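You operate a simulated robot arm through the tools that you are given. There is no shell and no other tool. Be economical: measure what you need, move in short steps, check, and stop when the job is done.

You run a simulated two-armed robot. Do the job below in one go: nothing can be reset, and whatever is moved stays where it is left.

## Task
Put the blue pad in carton C, fold its flaps and clip it.
Fine: the pads lie in the cool box, shut it again; use the black clip.

The check looks at the end state, three seconds after you hand in, the way a careful person would. Anything else that was tipped, shoved, dropped, spilled or broken makes it a failure. Flat cloth is picked up by pressing the open fingertips on it (5 to 10 N) and closing them slowly along it; thin cloth reads only 2 to 8 mm in the jaws.

## Robot
Two 7-joint arms with fingered hands on one trunk, on a base that drives. Base frame: it is fixed to the floor where the robot stands at the start and does not move with it; the origin is under the middle of the robot, x ahead of it, y to its left, z up; the surface under the hand at the start is at about z = 640. Lengths are in mm, angles in rad, forces in N, time in s.
The left shoulder is at the start at [72, 157, 1109], the right one opposite. With the tool pointing down near the work surface each hand reaches from about 100 to 820 mm from the robot's upright axis, wherever it stands, measured 20 degrees to its own side. Places, roughly: back flap of carton c [500, 400, 900]; carton c [400, 500, 700]; carton c inside [400, 500, 700]; cool box lid [700, 100, 800]; front flap of carton c [300, 600, 900]. Payload 4 kg a hand.
The TCP of each hand is the grasp point between the finger pads, 30 mm short of the fingertips. In the tool frame z runs along the fingers and y along their closing line. The gripper opens to 104 mm. The gripper's body begins 35 mm behind the TCP. The gripper is a hand of 3 fingers: y runs from the thumb to the fingers, the wrist lies at [-15, -104, -178] in the tool frame, and closing takes about 1.5 s.
Orientation is told as [roll, pitch, yaw] about the base's x, y, z axes, in that order, counted from this pose: with the fingers straight down and the wrist toward the robot, the tool's x, y and z point along [0, 1, 0], [1, 0, 0] and [0, 0, -1] of the base frame.

## Interface
- The arms move only by the tool send_rows. It takes "left_targets", "right_targets" or both (then of equal length, played together; a hand with none holds still); each is text: rows parted by semicolons, each of 7 numbers parted by spaces: the shift along the base's x, y, z in mm, then the turn, a rotation vector about the base's x, y, z in rad, then the opening, from 0 (shut) to 1 (fully open). In form: x y z ax ay az claw; .... A call has 1 to 12 rows; each row is the pose to reach, as a shift and turn from the pose commanded when the call began. Rows are played at 5 a second. More than 50 mm and 0.15 rad between two rows, or a gripper value outside its range, and nothing of the call is played. Where a pose cannot be reached the arm comes as near as it can. A force on the tool above 80 N (or 10 N above the force at the start of the call, whichever is more), or a blocked arm, ends the call early, and 0.2 s more pass. Each finger travels about 153 mm/s and halts on what it meets, pressing with about 28 N; the grip force reading is that of the motor and also rises with nothing between the fingers. The clock runs only during rows and for 0.2 s after the last one: add rows that repeat a pose to give the fingers time. The reply holds the time, the measured pose of the TCP, the force on the tool along the base axes, the opening and the grip force, in the units named above and with some noise, with the torque about the TCP (base axes, N m) and any sound that the robot's microphone picked up.
- Cameras (640 x 400 px; columns grow to the right, rows downward): "scene" is now at [116.8, 60.1, 1328.6]; the picture's right is [0.67, -0.74, 0.00], its down [-0.49, -0.44, -0.75] and it looks along [0.56, 0.51, -0.66] (base axes); focal length 214 px, centre (320, 200). "left" rides on the left gripper at [-64, -94, -117] in its tool frame; the picture's right is [-0.72, -0.33, 0.61], its down [0.64, -0.65, 0.40] and it looks along [0.27, 0.68, 0.68] (tool axes); focal length 238 px, centre (320, 200). "right" rides on the right gripper at [64, -94, -117] in its tool frame; the picture's right is [-0.72, 0.33, -0.61], its down [-0.64, -0.65, 0.41] and it looks along [-0.27, 0.68, 0.68] (tool axes); focal length 238 px, centre (320, 200). There is no depth. A picture from a camera that has moved, and an enlarged one, comes with that camera's place and axes in the base frame and with its lens.
- get_image(camera): a new picture of that camera. The clock stands still meanwhile.
- move_column(by): slides the trunk up (or, below 0, down) by that many mm; the arms and the scene camera ride with it, the base frame stays. It gives what a move gives, with no picture.
- base_move(legs): drives the robot by 1 to 6 legs, each [ahead, left, turn to the left] in mm, mm and rad, along the robot's own axes; the way and the turn of a leg run together, so that a leg with both is an arc; at most 1500 mm and 3.142 rad a leg. The arms and the cameras ride along, it lands a little off, and it stops where it bumps. It gives what a move gives.
- grasp_type(shape, hand): the hand has 3 fingers and takes this shape, open, in about a second: jaw (thumb against the fingers, like two jaws); tri (thumb and two fingers); tip (a fingertip pinch); poke (one finger out to press); point (the index stretched); flat (the hand flat); cup (the hand cupped); fist (a fist). The gripper value then closes the fingers along that shape, each until it touches; the sizes above hold for jaw. It gives what a move gives, with no picture.
- pan_tilt(pan, tilt): turns the head with the scene camera to pan (to the left, within 1.501 rad either way) and tilt (down, from -0.506 to 1.204), counted from straight ahead of the robot. It gives what a move gives.
- enlarge(camera, box): a new picture of the part [left, top, right, bottom] of that camera's present view, enlarged. The clock stands still meanwhile.
- close_job(): hands the job in; it is judged then, once.

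Go step by step. Nothing tells you exact positions but the pictures and the camera data: compare them with the known pose of the tool, close in by small moves and look again before you grip or let go. The budget is 120 turns and 108 pictures, counting those below and the enlarged ones. Unless the task says otherwise, let go and move clear before handing in, and close with one line.

The tools are called after "Request:" by a JSON object that holds its "api" and its "payload". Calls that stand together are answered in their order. send_rows: Moves the arms, as the interface text tells. Its arguments: {"type":"object","properties":{"left_targets":{"type":"string"},"right_targets":{"type":"string"}},"required":[]} The other tools are called the same way: move_column (by) slides the trunk up or down; grasp_type (shape, hand) gives the hand a shape; base_move (legs) drives the base; pan_tilt (pan, tilt) turns the head that bears the scene camera; get_image (camera) takes a picture; enlarge (camera, box) takes an enlarged picture of a part of a camera's view; close_job () hands the job in.

At the start:

```text
time_s: 0.0
left_tool_pos: [340.1, 509.7, 1165.8]
left_ee_rot: [-0.001, 0.001, -0.001]
left_wrist_force: [0.6, 0.6, 0.2]
left_torque: [0.01, 0.0, 0.0]
left_grip_width: 103.7
left_gripper_force: 0.0
left_shape: jaw
right_tool_pos: [542.8, 52.2, 1207.3]
right_ee_rot: [-0.002, 0.003, -0.001]
right_wrist_force: [-0.1, 0.1, 0.2]
right_torque: [0.02, -0.02, 0.0]
right_grip_width: 103.7
right_gripper_force: 0.0
right_shape: jaw
trunk travel left (down, up): [-525.0, 415.0]
robot x, y, heading: [0.3, -2.5, 0.001]
head pan, tilt: [0.738, 0.716]
```

scene: 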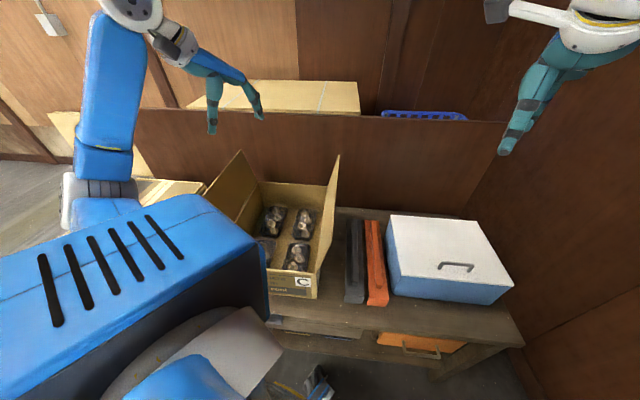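
right: 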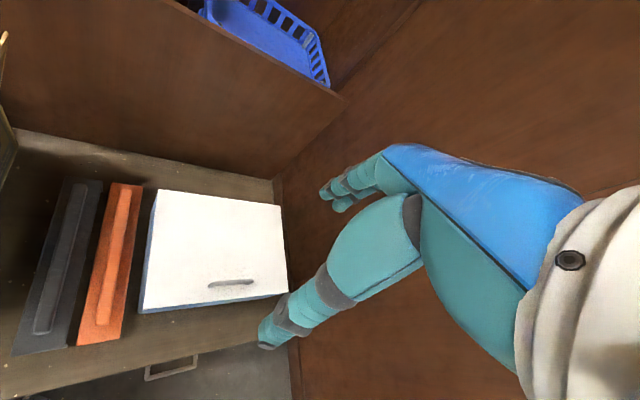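
left: 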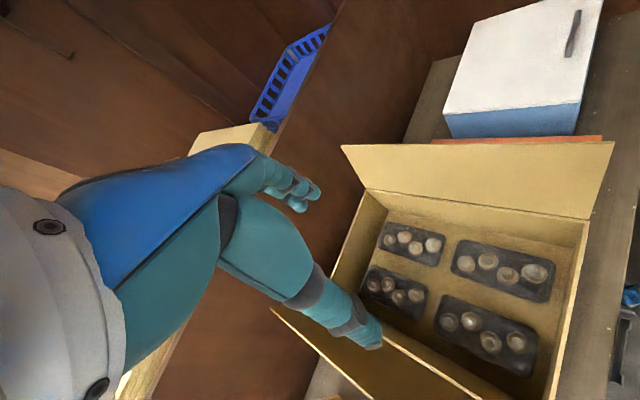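

I see carton C with two upright flaps and mushroom trays inside, then a black and an orange bar clip, then the cool box with a white handled lid. I'll look closer first.

Request:
{"api": "enlarge", "payload": {"camera": "scene", "box": [200, 130, 360, 310]}}

Request:
{"api": "enlarge", "payload": {"camera": "scene", "box": [330, 190, 530, 370]}}

```text
2.22 times, centred on (280, 220) of scene
camera zoom: at [116.8, 60.1, 1328.6], right [0.67, -0.74, 0.0], down [-0.49, -0.44, -0.75], along [0.56, 0.51, -0.66], focal length 477 px, centre (409, 156)
```

zoom: 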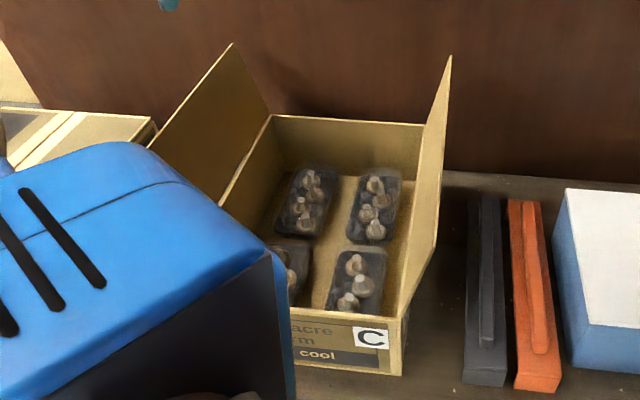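

```text
2.22 times, centred on (430, 280) of scene
camera zoom: at [116.8, 60.1, 1328.6], right [0.67, -0.74, 0.0], down [-0.49, -0.44, -0.75], along [0.56, 0.51, -0.66], focal length 477 px, centre (76, 22)
```

zoom: 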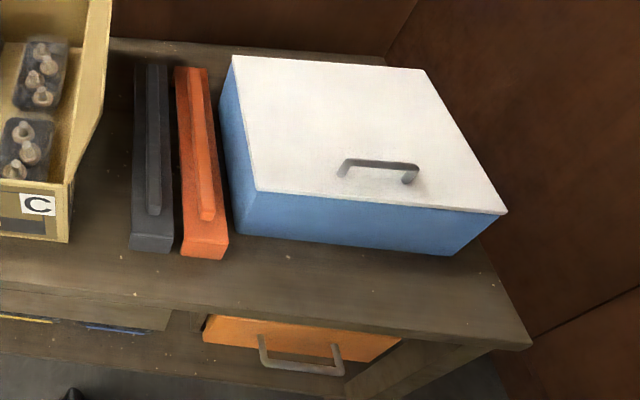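

Carton C is about 290 x 410 mm with walls to about z 780, centred near (415, 520). The cool box is centred near (705, 55), and the whole table is turned about 0.64 rad left of the robot. I'll turn the robot toward the table and look again.

Request:
{"api": "base_move", "payload": {"legs": [[0, 0, 0.55]]}}

Request:
{"api": "pan_tilt", "payload": {"pan": -0.1, "tilt": 0.85}}

Request:
{"api": "get_image", "payload": {"camera": "scene"}}

Request:
{"api": "get_image", "payload": {"camera": "right"}}

Request:
{"api": "get_image", "payload": {"camera": "left"}}

```text
time_s: 1.9
left_tool_pos: [23.1, 609.0, 1167.1]
left_ee_rot: [0.002, 0.0, 0.552]
left_wrist_force: [-0.5, 0.3, 0.0]
left_torque: [0.01, 0.01, 0.01]
left_grip_width: 103.4
left_gripper_force: 0.1
left_shape: jaw
right_tool_pos: [436.2, 324.9, 1208.3]
right_ee_rot: [0.0, 0.001, 0.551]
right_wrist_force: [-0.2, -0.7, 0.2]
right_torque: [-0.01, 0.06, 0.01]
right_grip_width: 103.5
right_gripper_force: 0.2
right_shape: jaw
trunk travel left (down, up): [-525.0, 415.0]
robot x, y, heading: [-0.9, 2.7, 0.552]
head pan, tilt: [0.738, 0.716]
```

```text
time_s: 3.1
left_tool_pos: [22.3, 607.8, 1168.0]
left_ee_rot: [0.002, -0.002, 0.551]
left_wrist_force: [0.5, 1.1, 0.7]
left_torque: [0.01, 0.02, 0.01]
left_grip_width: 103.6
left_gripper_force: 0.1
left_shape: jaw
right_tool_pos: [434.9, 324.2, 1209.3]
right_ee_rot: [0.0, 0.0, 0.553]
right_wrist_force: [0.0, 0.2, 0.0]
right_torque: [0.0, 0.02, 0.01]
right_grip_width: 103.6
right_gripper_force: 0.0
right_shape: jaw
trunk travel left (down, up): [-525.0, 415.0]
robot x, y, heading: [-1.5, -1.5, 0.55]
head pan, tilt: [-0.099, 0.85]
```

```text
102 pictures are left
camera scene: at [115.6, 64.5, 1317.7], right [0.44, -0.9, 0.0], down [-0.68, -0.33, -0.66], along [0.59, 0.29, -0.75], focal length 214 px, centre (320, 200)
```

scene: 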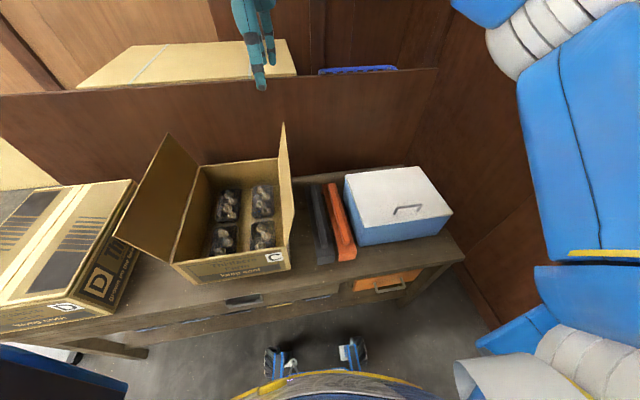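

```text
101 pictures are left
camera right: at [322.4, 329.8, 1325.1], right [0.65, -0.44, 0.61], down [-0.22, -0.89, -0.41], along [0.72, 0.13, -0.68], focal length 238 px, centre (320, 200)
```

right: 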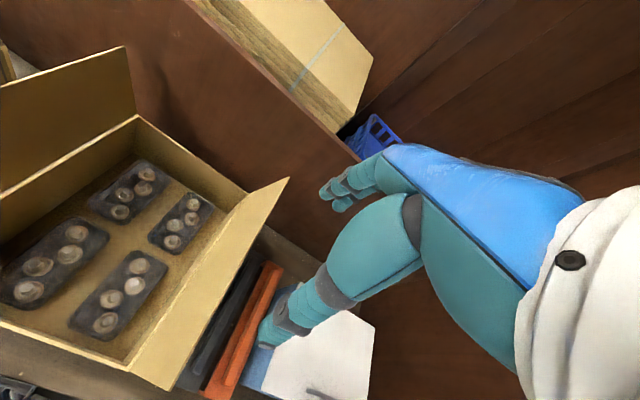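

```text
100 pictures are left
camera left: at [-24.3, 503.5, 1285.0], right [0.1, -0.78, -0.61], down [-0.89, 0.2, -0.4], along [0.44, 0.59, -0.68], focal length 238 px, centre (320, 200)
```

left: 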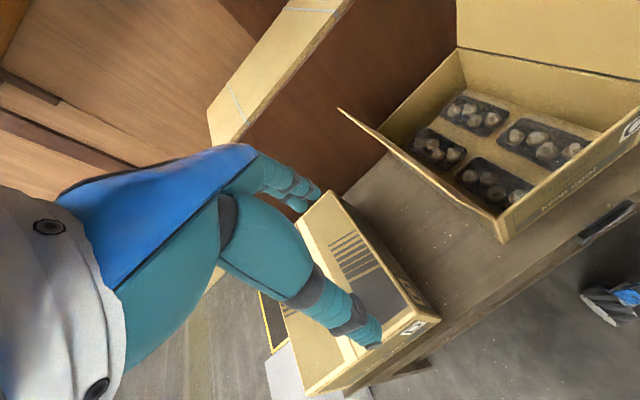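

Carton D on the left looks closed already, so it may show how a finished carton is clipped. I'll zoom in on it and on the clips.

Request:
{"api": "enlarge", "payload": {"camera": "scene", "box": [0, 160, 160, 330]}}

Request:
{"api": "enlarge", "payload": {"camera": "scene", "box": [290, 150, 470, 310]}}

Request:
{"api": "enlarge", "payload": {"camera": "right", "box": [160, 220, 320, 400]}}

```text
2.35 times, centred on (80, 245) of scene
camera zoom: at [115.6, 64.5, 1317.7], right [0.44, -0.9, 0.0], down [-0.68, -0.33, -0.66], along [0.59, 0.29, -0.75], focal length 505 px, centre (885, 94)
```

zoom: 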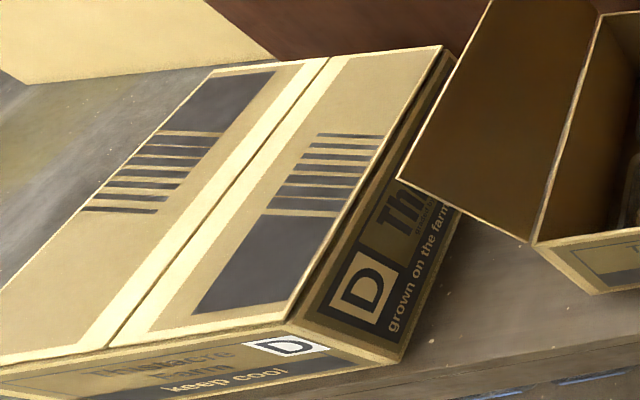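

```text
2.50 times, centred on (380, 230) of scene
camera zoom: at [115.6, 64.5, 1317.7], right [0.44, -0.9, 0.0], down [-0.68, -0.33, -0.66], along [0.59, 0.29, -0.75], focal length 536 px, centre (170, 125)
```

zoom: 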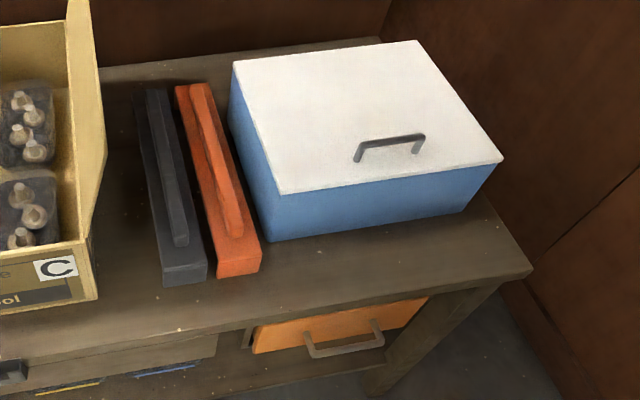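

```text
2.22 times, centred on (240, 310) of right
camera zoom: at [322.4, 329.8, 1325.1], right [0.65, -0.44, 0.61], down [-0.22, -0.89, -0.41], along [0.72, 0.13, -0.68], focal length 530 px, centre (498, -44)
```

zoom: 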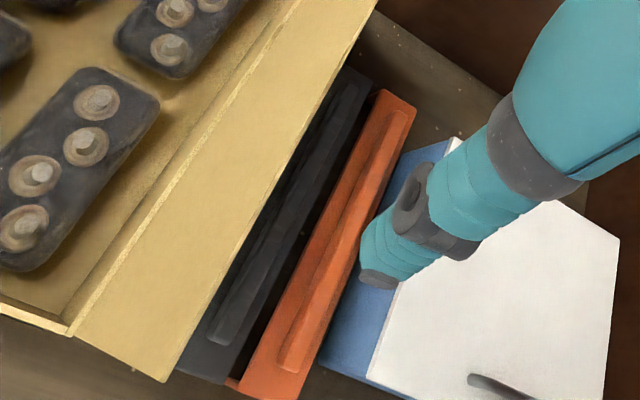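

The cool box lid handle is near (632, -4, 785), with its bar running along yaw about -0.95. It looks like a far-edge hinge or a lift-off lid. I'll bring the right hand above it, jaws closing across the bar.

Request:
{"api": "send_rows", "payload": {"right_targets": "18 -30 -27 0 0 0 1; 36 -60 -54 0 0 0.02 1; 54 -90 -81 0 0 0.04 1; 72 -120 -108 0 0 0.06 1; 90 -150 -135 0 0 0.07 1; 108 -180 -162 0 0 0.07 1; 126 -210 -189 0 0 0.07 1; 144 -240 -216 0 0 0.07 1; 162 -270 -243 0 0 0.07 1; 180 -300 -270 0 0 0.07 1; 193 -326 -295 0 0 0.07 1; 193 -326 -295 0 0 0.07 1"}}

Request:
{"api": "get_image", "payload": {"camera": "right"}}

Request:
{"api": "get_image", "payload": {"camera": "scene"}}

```text
time_s: 5.7
left_tool_pos: [22.1, 608.3, 1168.7]
left_ee_rot: [0.0, -0.002, 0.552]
left_wrist_force: [-0.4, -0.3, 0.2]
left_torque: [0.0, 0.0, 0.01]
left_grip_width: 103.6
left_gripper_force: 0.1
left_shape: jaw
right_tool_pos: [628.8, -2.1, 912.3]
right_ee_rot: [-0.001, -0.003, 0.622]
right_wrist_force: [0.7, 1.2, -1.1]
right_torque: [0.01, 0.01, 0.0]
right_grip_width: 103.7
right_gripper_force: 0.0
right_shape: jaw
trunk travel left (down, up): [-525.0, 415.0]
robot x, y, heading: [-1.2, -1.0, 0.548]
head pan, tilt: [-0.099, 0.85]
```

```text
96 pictures are left
camera right: at [515.7, -5.4, 1029.9], right [0.68, -0.4, 0.61], down [-0.16, -0.9, -0.41], along [0.71, 0.18, -0.68], focal length 238 px, centre (320, 200)
```

right: 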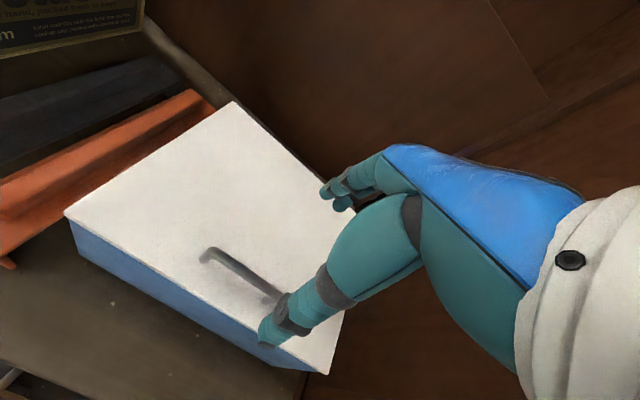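

```text
95 pictures are left
camera scene: at [116.3, 62.4, 1317.7], right [0.44, -0.9, 0.0], down [-0.68, -0.33, -0.66], along [0.59, 0.29, -0.75], focal length 214 px, centre (320, 200)
```

scene: 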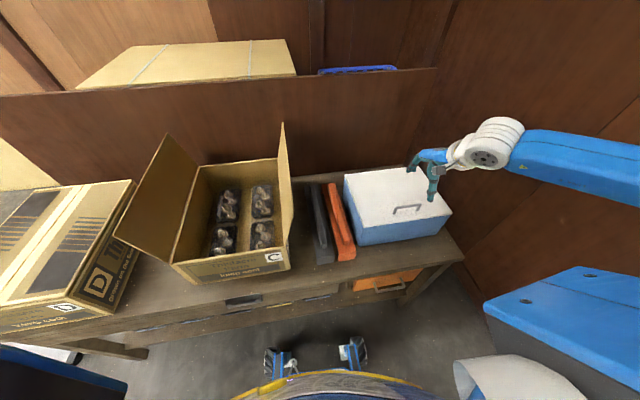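

Request:
{"api": "enlarge", "payload": {"camera": "scene", "box": [340, 130, 460, 250]}}

Request:
{"api": "enlarge", "payload": {"camera": "right", "box": [180, 150, 380, 380]}}

```text
3.33 times, centred on (400, 190) of scene
camera zoom: at [116.3, 62.4, 1317.7], right [0.44, -0.9, 0.0], down [-0.68, -0.33, -0.66], along [0.59, 0.29, -0.75], focal length 715 px, centre (53, 233)
```

zoom: 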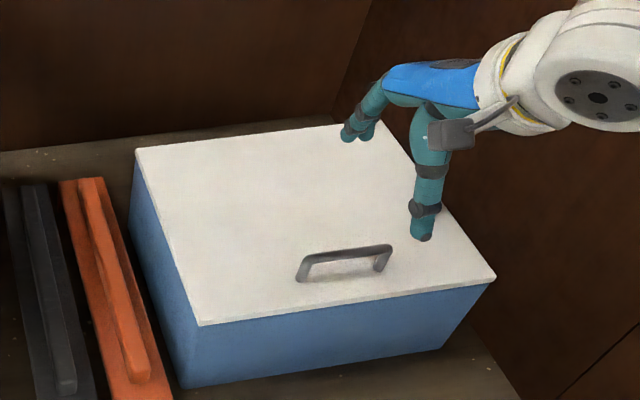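

```text
1.74 times, centred on (280, 265) of right
camera zoom: at [515.7, -5.4, 1029.9], right [0.68, -0.4, 0.61], down [-0.16, -0.9, -0.41], along [0.71, 0.18, -0.68], focal length 414 px, centre (390, 87)
```

zoom: 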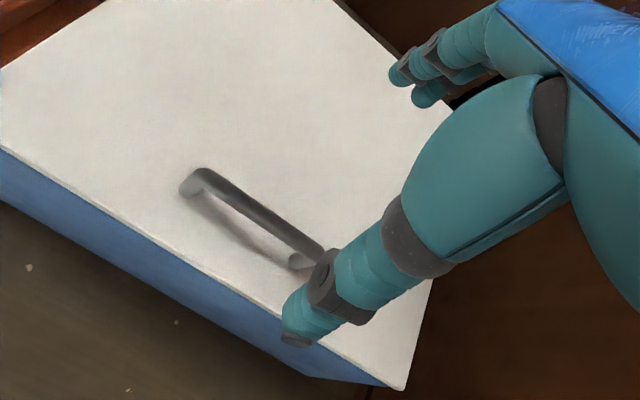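

The handle bar comes out at about z 805, centred near (621, 0), with the lid top near z 766. I'll lower to straddle it and close.

Request:
{"api": "send_rows", "payload": {"right_targets": "-8 1 -30 0 0 0 1; -8 1 -60 0 0 0 1; -8 1 -85 0 0 0 1; -8 1 -98 0 0 0 1; -8 1 -98 0 0 0 1"}}

Request:
{"api": "enlarge", "payload": {"camera": "right", "box": [180, 150, 380, 380]}}

Request:
{"api": "enlarge", "payload": {"camera": "scene", "box": [340, 130, 460, 250]}}

```text
time_s: 6.9
left_tool_pos: [22.6, 607.3, 1167.5]
left_ee_rot: [0.003, -0.001, 0.552]
left_wrist_force: [0.3, -0.2, -1.2]
left_torque: [0.0, -0.01, 0.0]
left_grip_width: 103.6
left_gripper_force: 0.0
left_shape: jaw
right_tool_pos: [619.5, -1.3, 815.8]
right_ee_rot: [0.002, -0.001, 0.622]
right_wrist_force: [-0.2, -0.8, 0.3]
right_torque: [0.01, -0.03, -0.01]
right_grip_width: 103.6
right_gripper_force: 0.1
right_shape: jaw
trunk travel left (down, up): [-525.0, 415.0]
robot x, y, heading: [-0.2, -4.0, 0.549]
head pan, tilt: [-0.099, 0.85]
```

```text
1.74 times, centred on (280, 265) of right
camera zoom: at [507.8, -4.6, 932.1], right [0.68, -0.4, 0.61], down [-0.16, -0.9, -0.41], along [0.71, 0.18, -0.68], focal length 414 px, centre (390, 87)
```

zoom: 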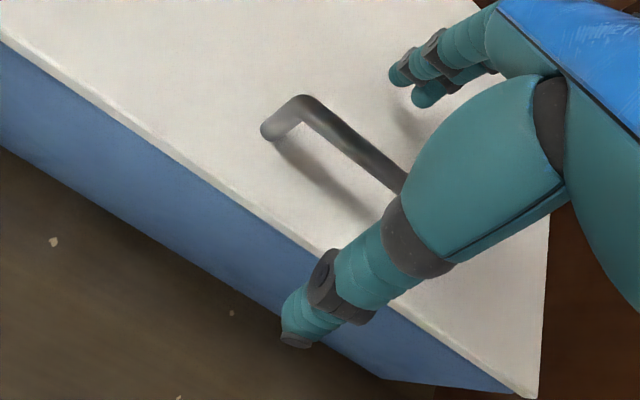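

```text
3.33 times, centred on (400, 190) of scene
camera zoom: at [116.2, 62.2, 1317.7], right [0.44, -0.9, 0.0], down [-0.68, -0.33, -0.66], along [0.59, 0.29, -0.75], focal length 715 px, centre (53, 233)
```

zoom: 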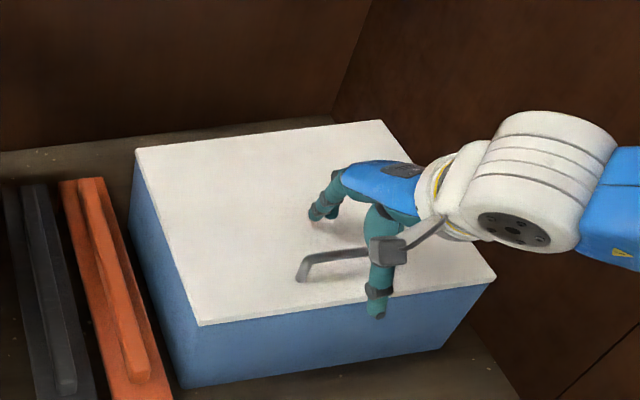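

The handle is between the thumb and fingers. Closing now.

Request:
{"api": "send_rows", "payload": {"right_targets": "0 0 0 0 0 0 0.7; 0 0 0 0 0 0 0.4; 0 0 0 0 0 0 0.1; 0 0 0 0 0 0 0.1; 0 0 0 0 0 0 0.1; 0 0 0 0 0 0 0.1; 0 0 0 0 0 0 0.1"}}

Request:
{"api": "enlarge", "payload": {"camera": "right", "box": [180, 150, 380, 380]}}

```text
time_s: 8.5
left_tool_pos: [22.6, 607.6, 1167.3]
left_ee_rot: [0.001, -0.001, 0.552]
left_wrist_force: [-0.4, -0.4, 0.8]
left_torque: [0.01, 0.0, -0.01]
left_grip_width: 103.4
left_gripper_force: 0.1
left_shape: jaw
right_tool_pos: [620.4, -1.8, 815.0]
right_ee_rot: [0.002, 0.0, 0.62]
right_wrist_force: [-0.2, 0.1, 0.2]
right_torque: [0.01, 0.01, 0.0]
right_grip_width: 10.8
right_gripper_force: 0.2
right_shape: jaw
trunk travel left (down, up): [-525.0, 415.0]
robot x, y, heading: [-3.0, -3.2, 0.551]
head pan, tilt: [-0.099, 0.85]
```

```text
1.74 times, centred on (280, 265) of right
camera zoom: at [507.8, -4.5, 932.5], right [0.68, -0.4, 0.61], down [-0.16, -0.9, -0.41], along [0.71, 0.18, -0.68], focal length 414 px, centre (390, 87)
```

zoom: 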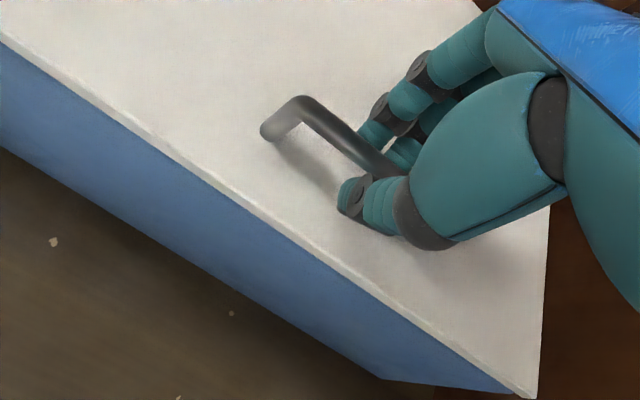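

Request:
{"api": "send_rows", "payload": {"right_targets": "0 0 0 0 0 0 0; 0 0 0 0 0 0 0; 0 0 15 0 0 0 0; 0 0 30 0 0 0 0; 0 0 30 0 0 0 0"}}

Request:
{"api": "get_image", "payload": {"camera": "scene"}}

```text
time_s: 9.7
left_tool_pos: [25.5, 608.8, 1166.7]
left_ee_rot: [0.003, 0.003, 0.55]
left_wrist_force: [0.1, 0.3, 0.6]
left_torque: [-0.02, 0.03, 0.01]
left_grip_width: 103.4
left_gripper_force: 0.1
left_shape: jaw
right_tool_pos: [623.0, -0.6, 843.4]
right_ee_rot: [0.003, 0.0, 0.621]
right_wrist_force: [11.7, 6.8, -7.0]
right_torque: [0.13, -0.12, -0.04]
right_grip_width: 3.3
right_gripper_force: 27.5
right_shape: jaw
trunk travel left (down, up): [-525.0, 415.0]
robot x, y, heading: [0.4, 3.9, 0.55]
head pan, tilt: [-0.099, 0.85]
```

```text
89 pictures are left
camera scene: at [120.6, 63.8, 1317.2], right [0.44, -0.9, 0.0], down [-0.68, -0.33, -0.66], along [0.59, 0.29, -0.75], focal length 214 px, centre (320, 200)
```

scene: 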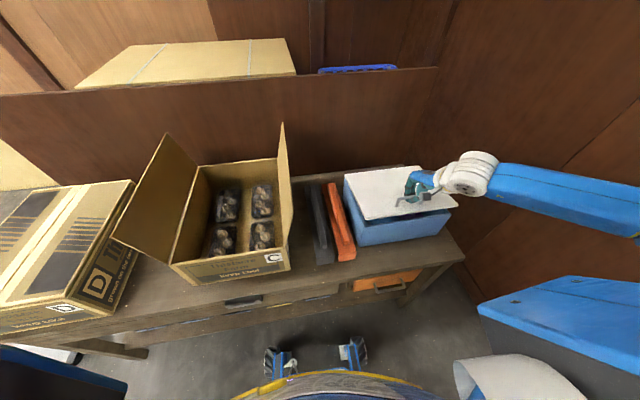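

The lid tilts up, so it is hinged at the far edge, and the handle is held. I'll follow the opening arc.

Request:
{"api": "send_rows", "payload": {"right_targets": "7 5 5 0 0 0 0; 15 10 23 0 0 0 0; 21 15 38 0 0 0 0; 28 20 52 0 0 0 0; 37 26 65 0 0 0 0; 46 33 78 0 0 0 0; 56 40 90 0 0 0 0; 66 47 101 0 0 0 0; 77 55 111 0 0 0 0; 89 63 120 0 0 0 0; 89 63 120 0 0 0 0"}}

Request:
{"api": "get_image", "payload": {"camera": "scene"}}

Request:
{"api": "get_image", "payload": {"camera": "right"}}

```text
time_s: 12.1
left_tool_pos: [24.5, 608.7, 1167.6]
left_ee_rot: [0.001, 0.001, 0.55]
left_wrist_force: [0.3, -0.1, 0.9]
left_torque: [0.02, -0.03, 0.0]
left_grip_width: 103.7
left_gripper_force: 0.1
left_shape: jaw
right_tool_pos: [711.7, 63.5, 962.0]
right_ee_rot: [0.004, 0.006, 0.623]
right_wrist_force: [2.0, 7.6, -15.8]
right_torque: [-0.02, 0.1, -0.03]
right_grip_width: 3.2
right_gripper_force: 27.7
right_shape: jaw
trunk travel left (down, up): [-525.0, 415.0]
robot x, y, heading: [-0.7, 1.4, 0.554]
head pan, tilt: [-0.099, 0.85]
```

```text
88 pictures are left
camera scene: at [120.7, 64.9, 1317.0], right [0.44, -0.9, 0.0], down [-0.68, -0.33, -0.66], along [0.59, 0.29, -0.76], focal length 214 px, centre (320, 200)
```

scene: 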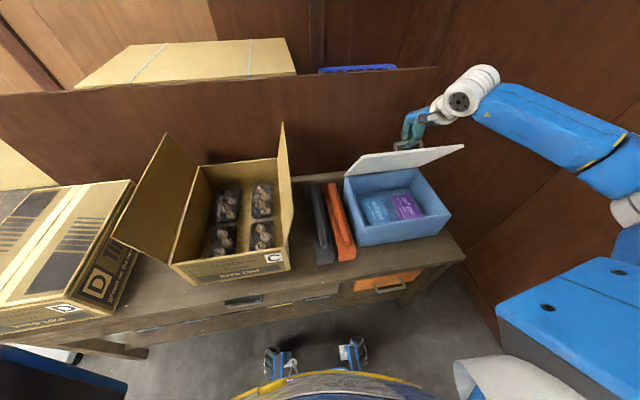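

```text
87 pictures are left
camera right: at [599.2, 60.4, 1079.2], right [0.69, -0.39, 0.61], down [-0.16, -0.9, -0.4], along [0.71, 0.18, -0.68], focal length 238 px, centre (320, 200)
```

right: 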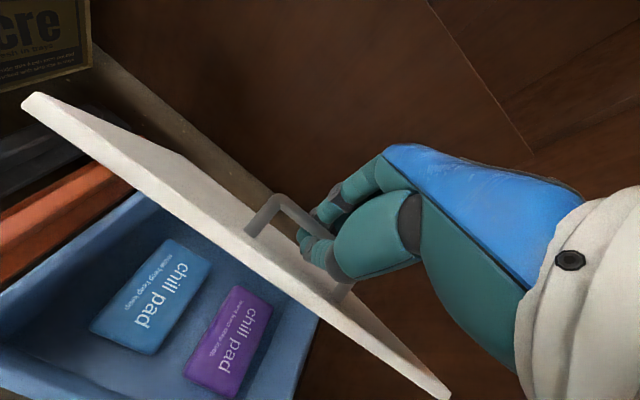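

Inside I can see a blue pad on the left and a purple pad on the right. Continuing to open the lid.

Request:
{"api": "send_rows", "payload": {"right_targets": "12 9 8 0 0 0 0; 24 17 14 0 0 0 0; 37 27 20 0 0 0 0; 50 36 24 0 0 0 0; 64 46 27 0 0 0 0; 78 56 29 0 0 0 0; 92 66 30 0 0 0 0; 105 75 29 0 0 0 0; 105 75 29 0 0 0 0"}}

Request:
{"api": "get_image", "payload": {"camera": "scene"}}

Request:
{"api": "get_image", "payload": {"camera": "right"}}

```text
time_s: 14.1
left_tool_pos: [25.3, 609.9, 1165.9]
left_ee_rot: [0.002, 0.001, 0.552]
left_wrist_force: [-0.7, 0.0, 0.4]
left_torque: [0.01, -0.01, -0.02]
left_grip_width: 103.8
left_gripper_force: 0.2
left_shape: jaw
right_tool_pos: [814.8, 135.7, 986.6]
right_ee_rot: [0.001, 0.014, 0.619]
right_wrist_force: [-14.5, 2.8, -34.1]
right_torque: [-0.59, 1.05, -0.05]
right_grip_width: 0.0
right_gripper_force: 27.6
right_shape: jaw
trunk travel left (down, up): [-525.0, 415.0]
robot x, y, heading: [2.1, 1.5, 0.553]
head pan, tilt: [-0.099, 0.85]
```

```text
86 pictures are left
camera scene: at [122.1, 65.9, 1316.8], right [0.44, -0.9, 0.0], down [-0.68, -0.33, -0.65], along [0.59, 0.29, -0.76], focal length 214 px, centre (320, 200)
```

scene: 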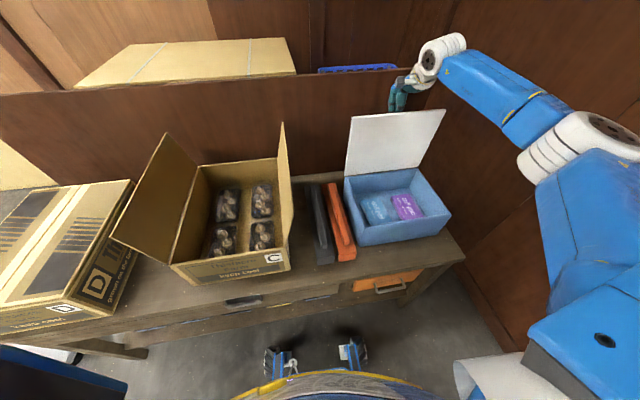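

```text
85 pictures are left
camera right: at [704.8, 134.9, 1104.4], right [0.69, -0.39, 0.61], down [-0.16, -0.9, -0.39], along [0.7, 0.17, -0.69], focal length 238 px, centre (320, 200)
```

right: 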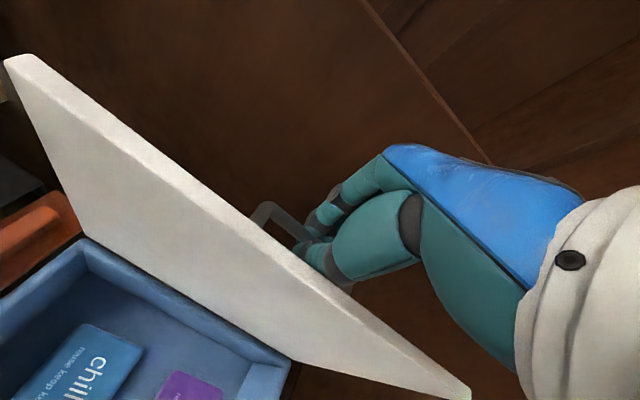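

Request:
{"api": "send_rows", "payload": {"right_targets": "0 0 -10 0 0 0 0; 12 9 -12 0 0 0 0; 24 17 -14 0 0 0 0; 36 26 -17 0 0 0 0; 36 26 -17 0 0 0 0"}}

Request:
{"api": "get_image", "payload": {"camera": "scene"}}

Request:
{"api": "get_image", "payload": {"camera": "right"}}

```text
time_s: 15.3
left_tool_pos: [19.7, 606.8, 1170.0]
left_ee_rot: [0.001, -0.003, 0.549]
left_wrist_force: [0.1, 0.3, 0.4]
left_torque: [-0.01, -0.03, 0.0]
left_grip_width: 103.6
left_gripper_force: 0.1
left_shape: jaw
right_tool_pos: [844.1, 158.1, 983.2]
right_ee_rot: [0.002, -0.004, 0.621]
right_wrist_force: [-4.1, -5.5, 7.9]
right_torque: [-1.09, 1.94, 0.13]
right_grip_width: 0.2
right_gripper_force: 27.8
right_shape: jaw
right hand out of reach, approached as far as the arm can: row 4, 5
trunk travel left (down, up): [-525.0, 415.0]
robot x, y, heading: [-2.0, -2.2, 0.551]
head pan, tilt: [-0.099, 0.85]
```

```text
84 pictures are left
camera scene: at [114.2, 61.6, 1318.2], right [0.44, -0.9, 0.0], down [-0.68, -0.33, -0.66], along [0.59, 0.29, -0.75], focal length 214 px, centre (320, 200)
```

scene: 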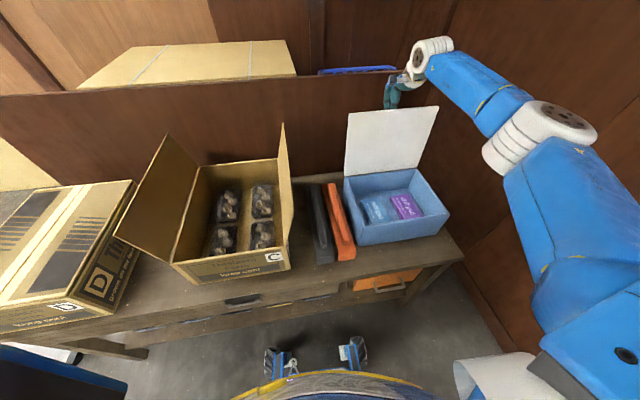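

```text
83 pictures are left
camera right: at [730.3, 154.3, 1099.8], right [0.68, -0.4, 0.61], down [-0.16, -0.9, -0.41], along [0.72, 0.18, -0.67], focal length 238 px, centre (320, 200)
```

right: 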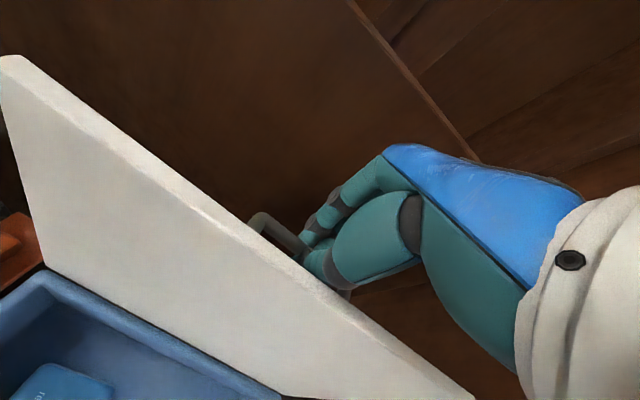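

The lid is nearly vertical but the arm is at its reach limit, so I'll drive 40 mm forward to carry it past vertical.

Request:
{"api": "base_move", "payload": {"legs": [[40, 0, 0]]}}

Request:
{"api": "get_image", "payload": {"camera": "scene"}}

Request:
{"api": "get_image", "payload": {"camera": "right"}}

```text
time_s: 16.2
left_tool_pos: [57.1, 628.8, 1168.2]
left_ee_rot: [0.003, 0.0, 0.552]
left_wrist_force: [0.1, -0.1, 0.1]
left_torque: [-0.01, 0.01, -0.01]
left_grip_width: 103.6
left_gripper_force: 0.1
left_shape: jaw
right_tool_pos: [877.5, 179.3, 976.5]
right_ee_rot: [0.003, 0.006, 0.623]
right_wrist_force: [-15.8, -2.3, -13.5]
right_torque: [-1.04, 1.26, -0.22]
right_grip_width: 0.0
right_gripper_force: 28.0
right_shape: jaw
trunk travel left (down, up): [-525.0, 415.0]
robot x, y, heading: [36.1, 23.2, 0.555]
head pan, tilt: [-0.099, 0.85]
```

```text
82 pictures are left
camera scene: at [151.3, 83.5, 1317.3], right [0.44, -0.9, 0.0], down [-0.68, -0.33, -0.66], along [0.59, 0.29, -0.75], focal length 214 px, centre (320, 200)
```

scene: 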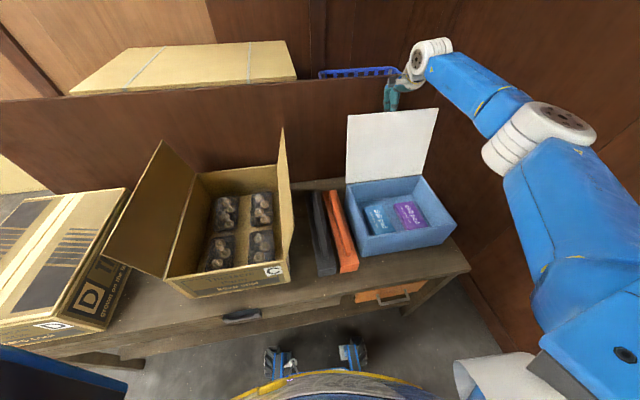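

```text
81 pictures are left
camera right: at [765.5, 176.9, 1094.5], right [0.69, -0.39, 0.61], down [-0.16, -0.9, -0.4], along [0.71, 0.18, -0.68], focal length 238 px, centre (320, 200)
```

right: 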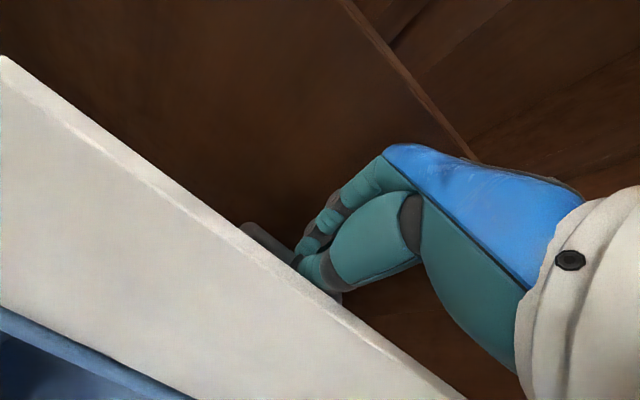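

The lid now looks past vertical. I'll open the fingers slightly and see whether it stays.

Request:
{"api": "send_rows", "payload": {"right_targets": "0 0 0 0 0 0 0.08; 0 0 0 0 0 0 0.16; 0 0 0 0 0 0 0.22; 0 0 0 0 0 0 0.22"}}

Request:
{"api": "get_image", "payload": {"camera": "right"}}

Request:
{"api": "enlarge", "payload": {"camera": "scene", "box": [330, 30, 470, 270]}}

```text
time_s: 17.2
left_tool_pos: [56.0, 628.4, 1167.0]
left_ee_rot: [0.003, -0.003, 0.552]
left_wrist_force: [1.6, 0.1, 0.9]
left_torque: [-0.02, 0.0, 0.02]
left_grip_width: 103.7
left_gripper_force: 0.0
left_shape: jaw
right_tool_pos: [876.9, 179.9, 977.0]
right_ee_rot: [0.004, 0.006, 0.622]
right_wrist_force: [-5.4, 1.0, -7.6]
right_torque: [-0.14, 0.18, -0.11]
right_grip_width: 21.9
right_gripper_force: 0.0
right_shape: jaw
trunk travel left (down, up): [-525.0, 415.0]
robot x, y, heading: [36.5, 21.0, 0.553]
head pan, tilt: [-0.099, 0.85]
```

```text
80 pictures are left
camera right: at [764.4, 177.7, 1095.0], right [0.69, -0.39, 0.61], down [-0.16, -0.9, -0.4], along [0.71, 0.18, -0.68], focal length 238 px, centre (320, 200)
```

right: 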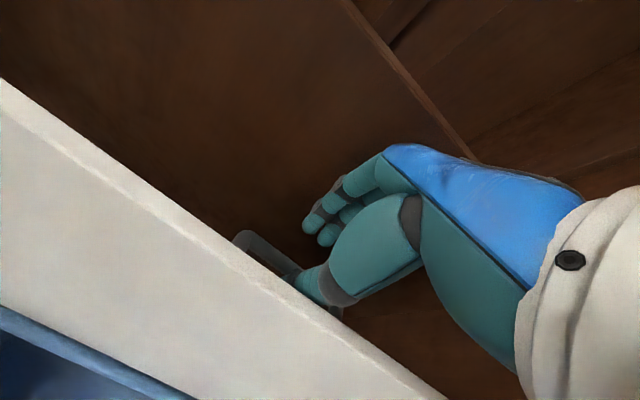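

```text
1.67 times, centred on (400, 150) of scene
camera zoom: at [151.4, 85.2, 1317.5], right [0.44, -0.9, 0.0], down [-0.68, -0.33, -0.66], along [0.59, 0.29, -0.75], focal length 358 px, centre (187, 283)
```

zoom: 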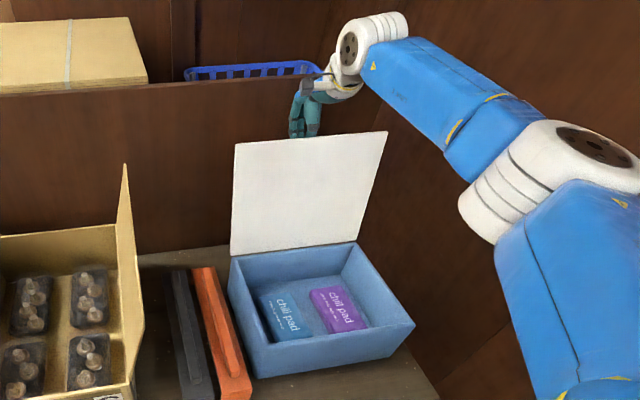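

Request:
{"api": "send_rows", "payload": {"right_targets": "3 2 10 0 0 0 0.22; 3 2 25 0 0 0 0.22; 3 2 40 0 0 0 0.22; 3 2 40 0 0 0 0.22"}}

Request:
{"api": "get_image", "payload": {"camera": "right"}}

```text
time_s: 18.2
left_tool_pos: [54.5, 628.1, 1168.7]
left_ee_rot: [0.001, -0.003, 0.552]
left_wrist_force: [-0.3, -0.1, -0.3]
left_torque: [0.0, 0.0, 0.0]
left_grip_width: 103.7
left_gripper_force: 0.0
left_shape: jaw
right_tool_pos: [878.8, 181.3, 1004.5]
right_ee_rot: [0.001, 0.002, 0.621]
right_wrist_force: [0.3, -0.4, -0.4]
right_torque: [0.02, 0.0, -0.02]
right_grip_width: 23.2
right_gripper_force: 0.1
right_shape: jaw
right hand out of reach, approached as far as the arm can: row 3, 4
trunk travel left (down, up): [-525.0, 415.0]
robot x, y, heading: [36.0, 21.6, 0.555]
head pan, tilt: [-0.099, 0.85]
```

```text
78 pictures are left
camera right: at [766.0, 178.8, 1121.0], right [0.69, -0.4, 0.61], down [-0.16, -0.9, -0.4], along [0.71, 0.18, -0.68], focal length 238 px, centre (320, 200)
```

right: 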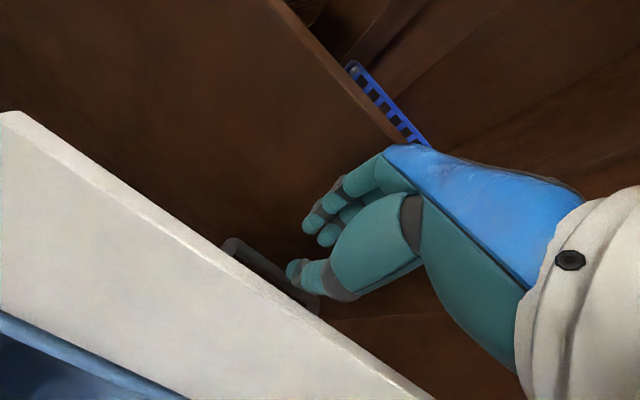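

The contact force is zero and the lid stands on its own. I'll lift the trunk to clear the hand from the handle.

Request:
{"api": "move_column", "payload": {"by": 90}}

Request:
{"api": "get_image", "payload": {"camera": "right"}}

Request:
{"api": "get_image", "payload": {"camera": "scene"}}

```text
time_s: 19.4
left_tool_pos: [54.3, 628.8, 1257.9]
left_ee_rot: [0.003, -0.003, 0.553]
left_wrist_force: [0.8, -0.2, 0.4]
left_torque: [0.0, 0.0, -0.02]
left_grip_width: 103.6
left_gripper_force: 0.1
left_shape: jaw
right_tool_pos: [878.6, 182.0, 1094.5]
right_ee_rot: [0.002, 0.004, 0.623]
right_wrist_force: [-0.4, 0.2, 0.2]
right_torque: [-0.01, -0.02, -0.03]
right_grip_width: 22.8
right_gripper_force: 0.0
right_shape: jaw
trunk travel left (down, up): [-615.0, 325.0]
robot x, y, heading: [35.2, 17.6, 0.549]
head pan, tilt: [-0.099, 0.85]
```

```text
77 pictures are left
camera right: at [766.0, 179.4, 1210.3], right [0.69, -0.39, 0.61], down [-0.16, -0.9, -0.4], along [0.71, 0.18, -0.68], focal length 238 px, centre (320, 200)
```

right: 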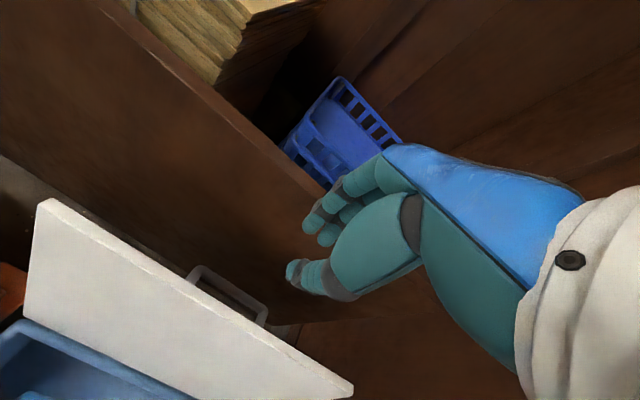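

```text
76 pictures are left
camera scene: at [151.0, 84.6, 1407.6], right [0.44, -0.9, 0.0], down [-0.68, -0.33, -0.66], along [0.59, 0.29, -0.75], focal length 214 px, centre (320, 200)
```

scene: 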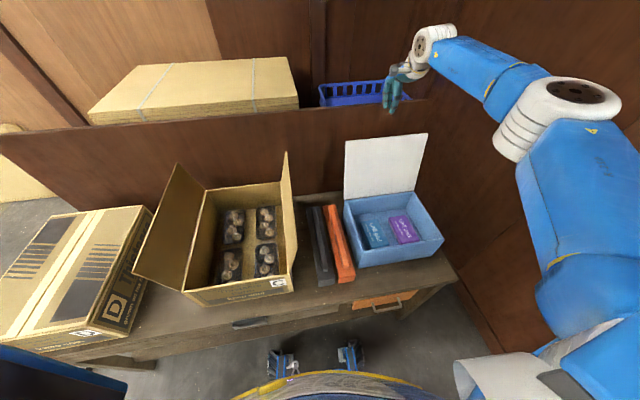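

The lid stays open. I'll pull the right hand back over the near side of the box and take a detailed look at the pads.

Request:
{"api": "send_rows", "payload": {"right_targets": "-38 -24 0 0 0 0 0.5; -76 -48 0 0 0 0 1; -114 -72 0 0 0 0 1; -152 -96 0 0 0 0 1; -190 -120 0 0 0 0 1; -228 -144 -10 0 0 0 1; -250 -150 -30 0 0 0 1; -250 -150 -50 0 0 0 1"}}

Request:
{"api": "get_image", "payload": {"camera": "right"}}

Request:
{"api": "enlarge", "payload": {"camera": "scene", "box": [330, 170, 460, 280]}}

```text
time_s: 21.2
left_tool_pos: [56.5, 628.9, 1258.1]
left_ee_rot: [0.001, -0.002, 0.552]
left_wrist_force: [-0.1, 0.0, 0.8]
left_torque: [-0.01, 0.01, -0.01]
left_grip_width: 103.7
left_gripper_force: 0.1
left_shape: jaw
right_tool_pos: [628.5, 32.2, 1042.1]
right_ee_rot: [0.003, 0.003, 0.621]
right_wrist_force: [-0.1, -0.2, 0.1]
right_torque: [0.02, 0.02, -0.03]
right_grip_width: 103.7
right_gripper_force: 0.0
right_shape: jaw
trunk travel left (down, up): [-615.0, 325.0]
robot x, y, heading: [31.9, 20.2, 0.553]
head pan, tilt: [-0.099, 0.85]
```

```text
75 pictures are left
camera right: at [516.4, 29.3, 1159.1], right [0.69, -0.39, 0.61], down [-0.16, -0.9, -0.4], along [0.71, 0.18, -0.68], focal length 238 px, centre (320, 200)
```

right: 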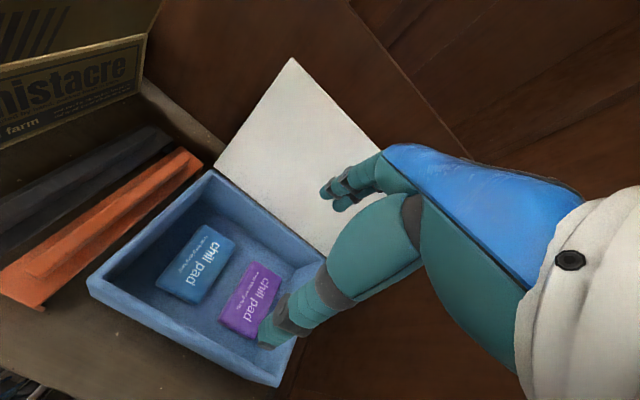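

```text
3.64 times, centred on (395, 225) of scene
camera zoom: at [151.4, 84.0, 1407.6], right [0.44, -0.9, 0.0], down [-0.68, -0.33, -0.66], along [0.59, 0.29, -0.75], focal length 780 px, centre (47, 109)
```

zoom: 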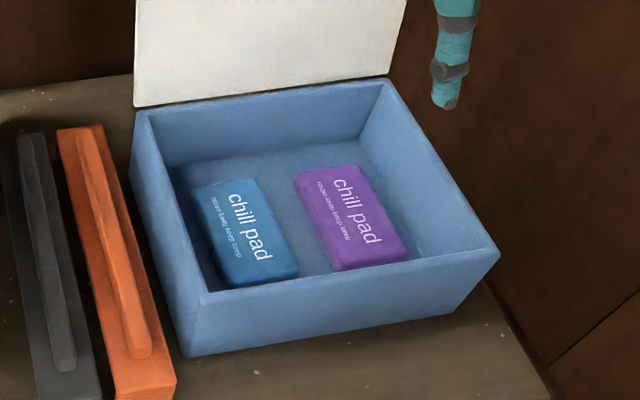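

Request:
{"api": "enlarge", "payload": {"camera": "right", "box": [80, 160, 300, 390]}}

```text
1.74 times, centred on (190, 275) of right
camera zoom: at [516.4, 29.3, 1159.1], right [0.69, -0.39, 0.61], down [-0.16, -0.9, -0.4], along [0.71, 0.18, -0.68], focal length 414 px, centre (546, 70)
```

zoom: 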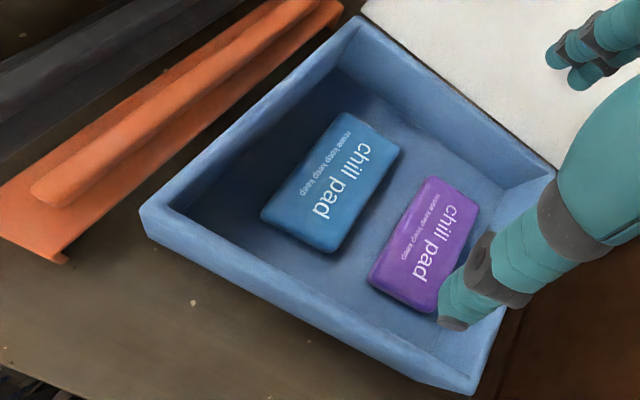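

The blue pad is centred near (650, 91), top around z 700, about 78 mm across, with room on both sides. I'll turn the right hand 90° so that it closes across the pad's width.

Request:
{"api": "send_rows", "payload": {"right_targets": "2 5 0 0 0 0.13 1; 4 10 0 0 0 0.26 1; 6 15 0 0 0 0.39 1; 8 20 0 0 0 0.52 1; 10 25 0 0 0 0.65 1; 12 30 0 0 0 0.78 1; 14 35 0 0 0 0.91 1; 16 40 0 0 0 1.04 1; 18 45 0 0 0 1.17 1; 20 50 0 0 0 1.3 1; 22 55 0 0 0 1.43 1; 22 58 0 0 0 1.57 1"}}

Request:
{"api": "get_image", "payload": {"camera": "right"}}

Request:
{"api": "get_image", "payload": {"camera": "scene"}}

```text
time_s: 23.8
left_tool_pos: [57.0, 625.9, 1259.2]
left_ee_rot: [0.002, -0.003, 0.552]
left_wrist_force: [-0.5, 0.1, 1.0]
left_torque: [0.02, 0.03, 0.02]
left_grip_width: 103.7
left_gripper_force: 0.1
left_shape: jaw
right_tool_pos: [701.1, 160.4, 1003.1]
right_ee_rot: [0.004, -0.047, 2.188]
right_wrist_force: [0.7, 0.0, 0.2]
right_torque: [0.03, 0.04, -0.01]
right_grip_width: 104.1
right_gripper_force: 0.1
right_shape: jaw
right hand out of reach, approached as far as the arm can: row 4, 5, 6, 7, 8, 9, 10, 11, 12
trunk travel left (down, up): [-615.0, 325.0]
robot x, y, heading: [33.1, 18.7, 0.556]
head pan, tilt: [-0.099, 0.85]
```

```text
72 pictures are left
camera right: at [708.2, 43.6, 1115.7], right [0.42, 0.66, 0.62], down [0.89, -0.15, -0.44], along [-0.2, 0.74, -0.65], focal length 238 px, centre (320, 200)
```

right: 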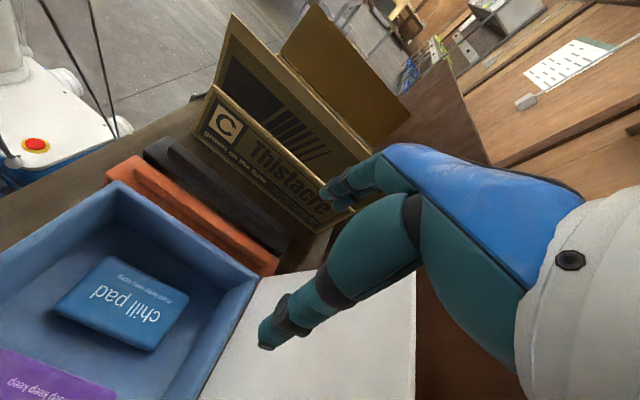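

```text
71 pictures are left
camera scene: at [153.1, 82.6, 1407.6], right [0.44, -0.9, 0.0], down [-0.68, -0.33, -0.66], along [0.59, 0.29, -0.75], focal length 214 px, centre (320, 200)
```

scene: 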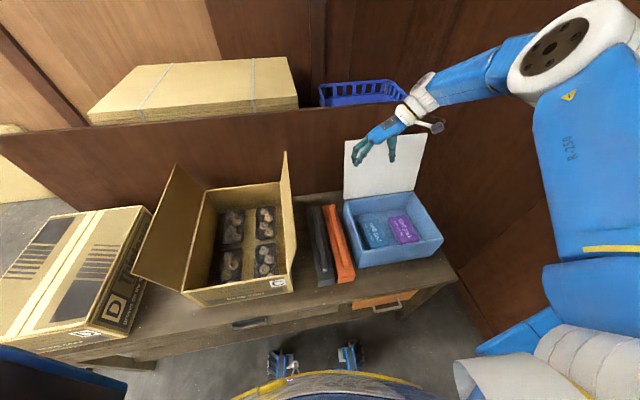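

That orientation is out of reach for the right arm, but it suits the left arm well. I'll park the right arm and bring the left hand over, turning inward.

Request:
{"api": "send_rows", "payload": {"right_targets": "-20 -22 6 0 0 -0.13 1; -41 -46 13 0 0 -0.26 1; -62 -70 19 0 0 -0.39 1; -83 -93 26 0 0 -0.52 1; -104 -116 32 0 0 -0.65 1; -125 -140 38 0 0 -0.78 1; -146 -163 45 0 0 -0.91 1; -167 -187 51 0 0 -1.04 1; -188 -210 58 0 0 -1.17 1; -209 -233 64 0 0 -1.3 1; -230 -257 70 0 0 -1.43 1; -251 -280 77 0 0 -1.57 1", "left_targets": "25 -22 -8 0 0 -0.06 1; 50 -45 -16 0 0 -0.12 1; 75 -67 -25 0 0 -0.18 1; 100 -90 -33 0 0 -0.25 1; 125 -112 -41 0 0 -0.31 1; 150 -135 -50 0 0 -0.37 1; 175 -157 -58 0 0 -0.44 1; 200 -180 -66 0 0 -0.5 1; 225 -202 -75 0 0 -0.56 1; 250 -225 -83 0 0 -0.62 1; 275 -247 -91 0 0 -0.69 1; 300 -270 -100 0 0 -0.75 1"}}

Request:
{"api": "get_image", "payload": {"camera": "scene"}}

```text
time_s: 26.4
left_tool_pos: [352.3, 356.9, 1159.8]
left_ee_rot: [0.005, -0.006, -0.2]
left_wrist_force: [0.1, -1.3, 0.1]
left_torque: [0.03, -0.03, 0.02]
left_grip_width: 103.4
left_gripper_force: 0.1
left_shape: jaw
right_tool_pos: [528.6, -140.9, 1103.9]
right_ee_rot: [0.005, 0.002, 0.622]
right_wrist_force: [0.4, -0.1, -0.2]
right_torque: [-0.01, -0.01, 0.0]
right_grip_width: 104.4
right_gripper_force: 0.0
right_shape: jaw
right hand out of reach, approached as far as the arm can: row 1, 2, 3, 4, 5, 6, 7, 8, 9, 10, 11, 12
trunk travel left (down, up): [-615.0, 325.0]
robot x, y, heading: [34.7, 20.2, 0.556]
head pan, tilt: [-0.099, 0.85]
```

```text
70 pictures are left
camera scene: at [148.3, 82.4, 1407.9], right [0.44, -0.9, 0.0], down [-0.68, -0.33, -0.66], along [0.59, 0.29, -0.75], focal length 214 px, centre (320, 200)
```

scene: 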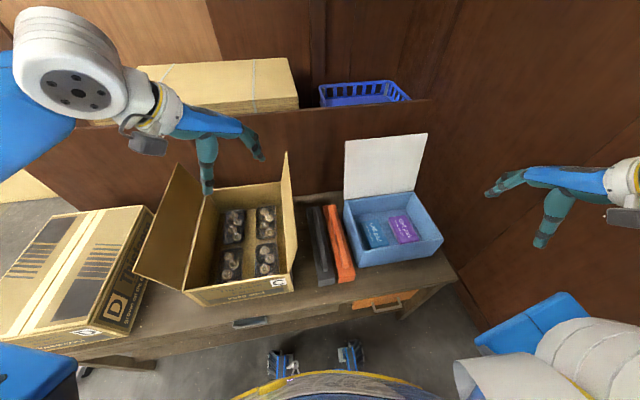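

Request:
{"api": "send_rows", "payload": {"left_targets": "25 -22 -10 0 0 -0.06 1; 50 -45 -20 0 0 -0.12 1; 75 -67 -35 0 0 -0.18 1; 100 -90 -50 0 0 -0.25 1; 125 -112 -65 0 0 -0.31 1; 150 -135 -80 0 0 -0.37 1; 175 -157 -98 0 0 -0.44 1; 200 -180 -115 0 0 -0.5 1; 225 -202 -135 0 0 -0.56 1; 250 -225 -155 0 0 -0.62 1; 275 -247 -178 0 0 -0.69 1; 298 -266 -200 0 0 -0.75 1"}}

Request:
{"api": "get_image", "payload": {"camera": "left"}}

Request:
{"api": "get_image", "payload": {"camera": "scene"}}

```text
time_s: 29.0
left_tool_pos: [655.6, 88.4, 959.0]
left_ee_rot: [0.005, 0.0, -0.951]
left_wrist_force: [0.7, -1.0, -0.7]
left_torque: [0.01, 0.04, 0.02]
left_grip_width: 103.8
left_gripper_force: 0.0
left_shape: jaw
right_tool_pos: [532.0, -142.6, 1100.9]
right_ee_rot: [0.006, 0.002, 0.621]
right_wrist_force: [-0.7, -0.8, 0.1]
right_torque: [0.01, -0.04, 0.02]
right_grip_width: 103.7
right_gripper_force: 0.0
right_shape: jaw
trunk travel left (down, up): [-615.0, 325.0]
robot x, y, heading: [37.4, 19.6, 0.549]
head pan, tilt: [-0.099, 0.85]
```

```text
69 pictures are left
camera left: at [548.3, 127.4, 1075.0], right [-0.77, -0.15, -0.62], down [0.14, 0.9, -0.4], along [0.62, -0.4, -0.68], focal length 238 px, centre (320, 200)
```

left: 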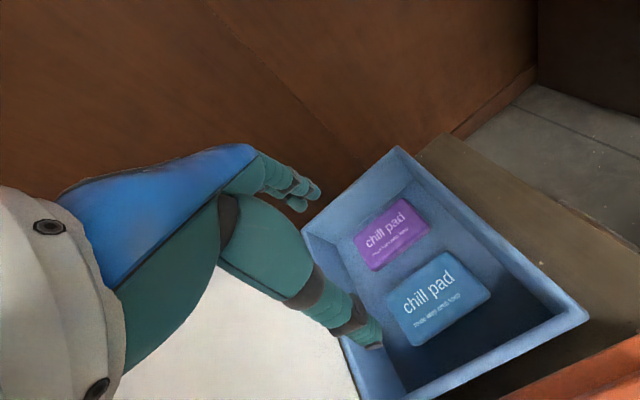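

```text
68 pictures are left
camera scene: at [154.5, 77.5, 1407.6], right [0.44, -0.9, 0.0], down [-0.68, -0.33, -0.66], along [0.59, 0.29, -0.75], focal length 214 px, centre (320, 200)
```

scene: 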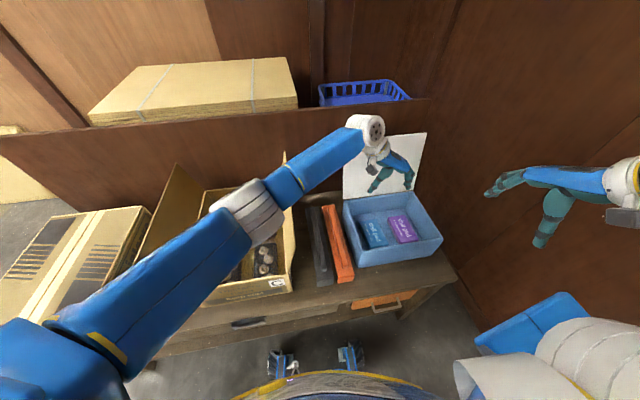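

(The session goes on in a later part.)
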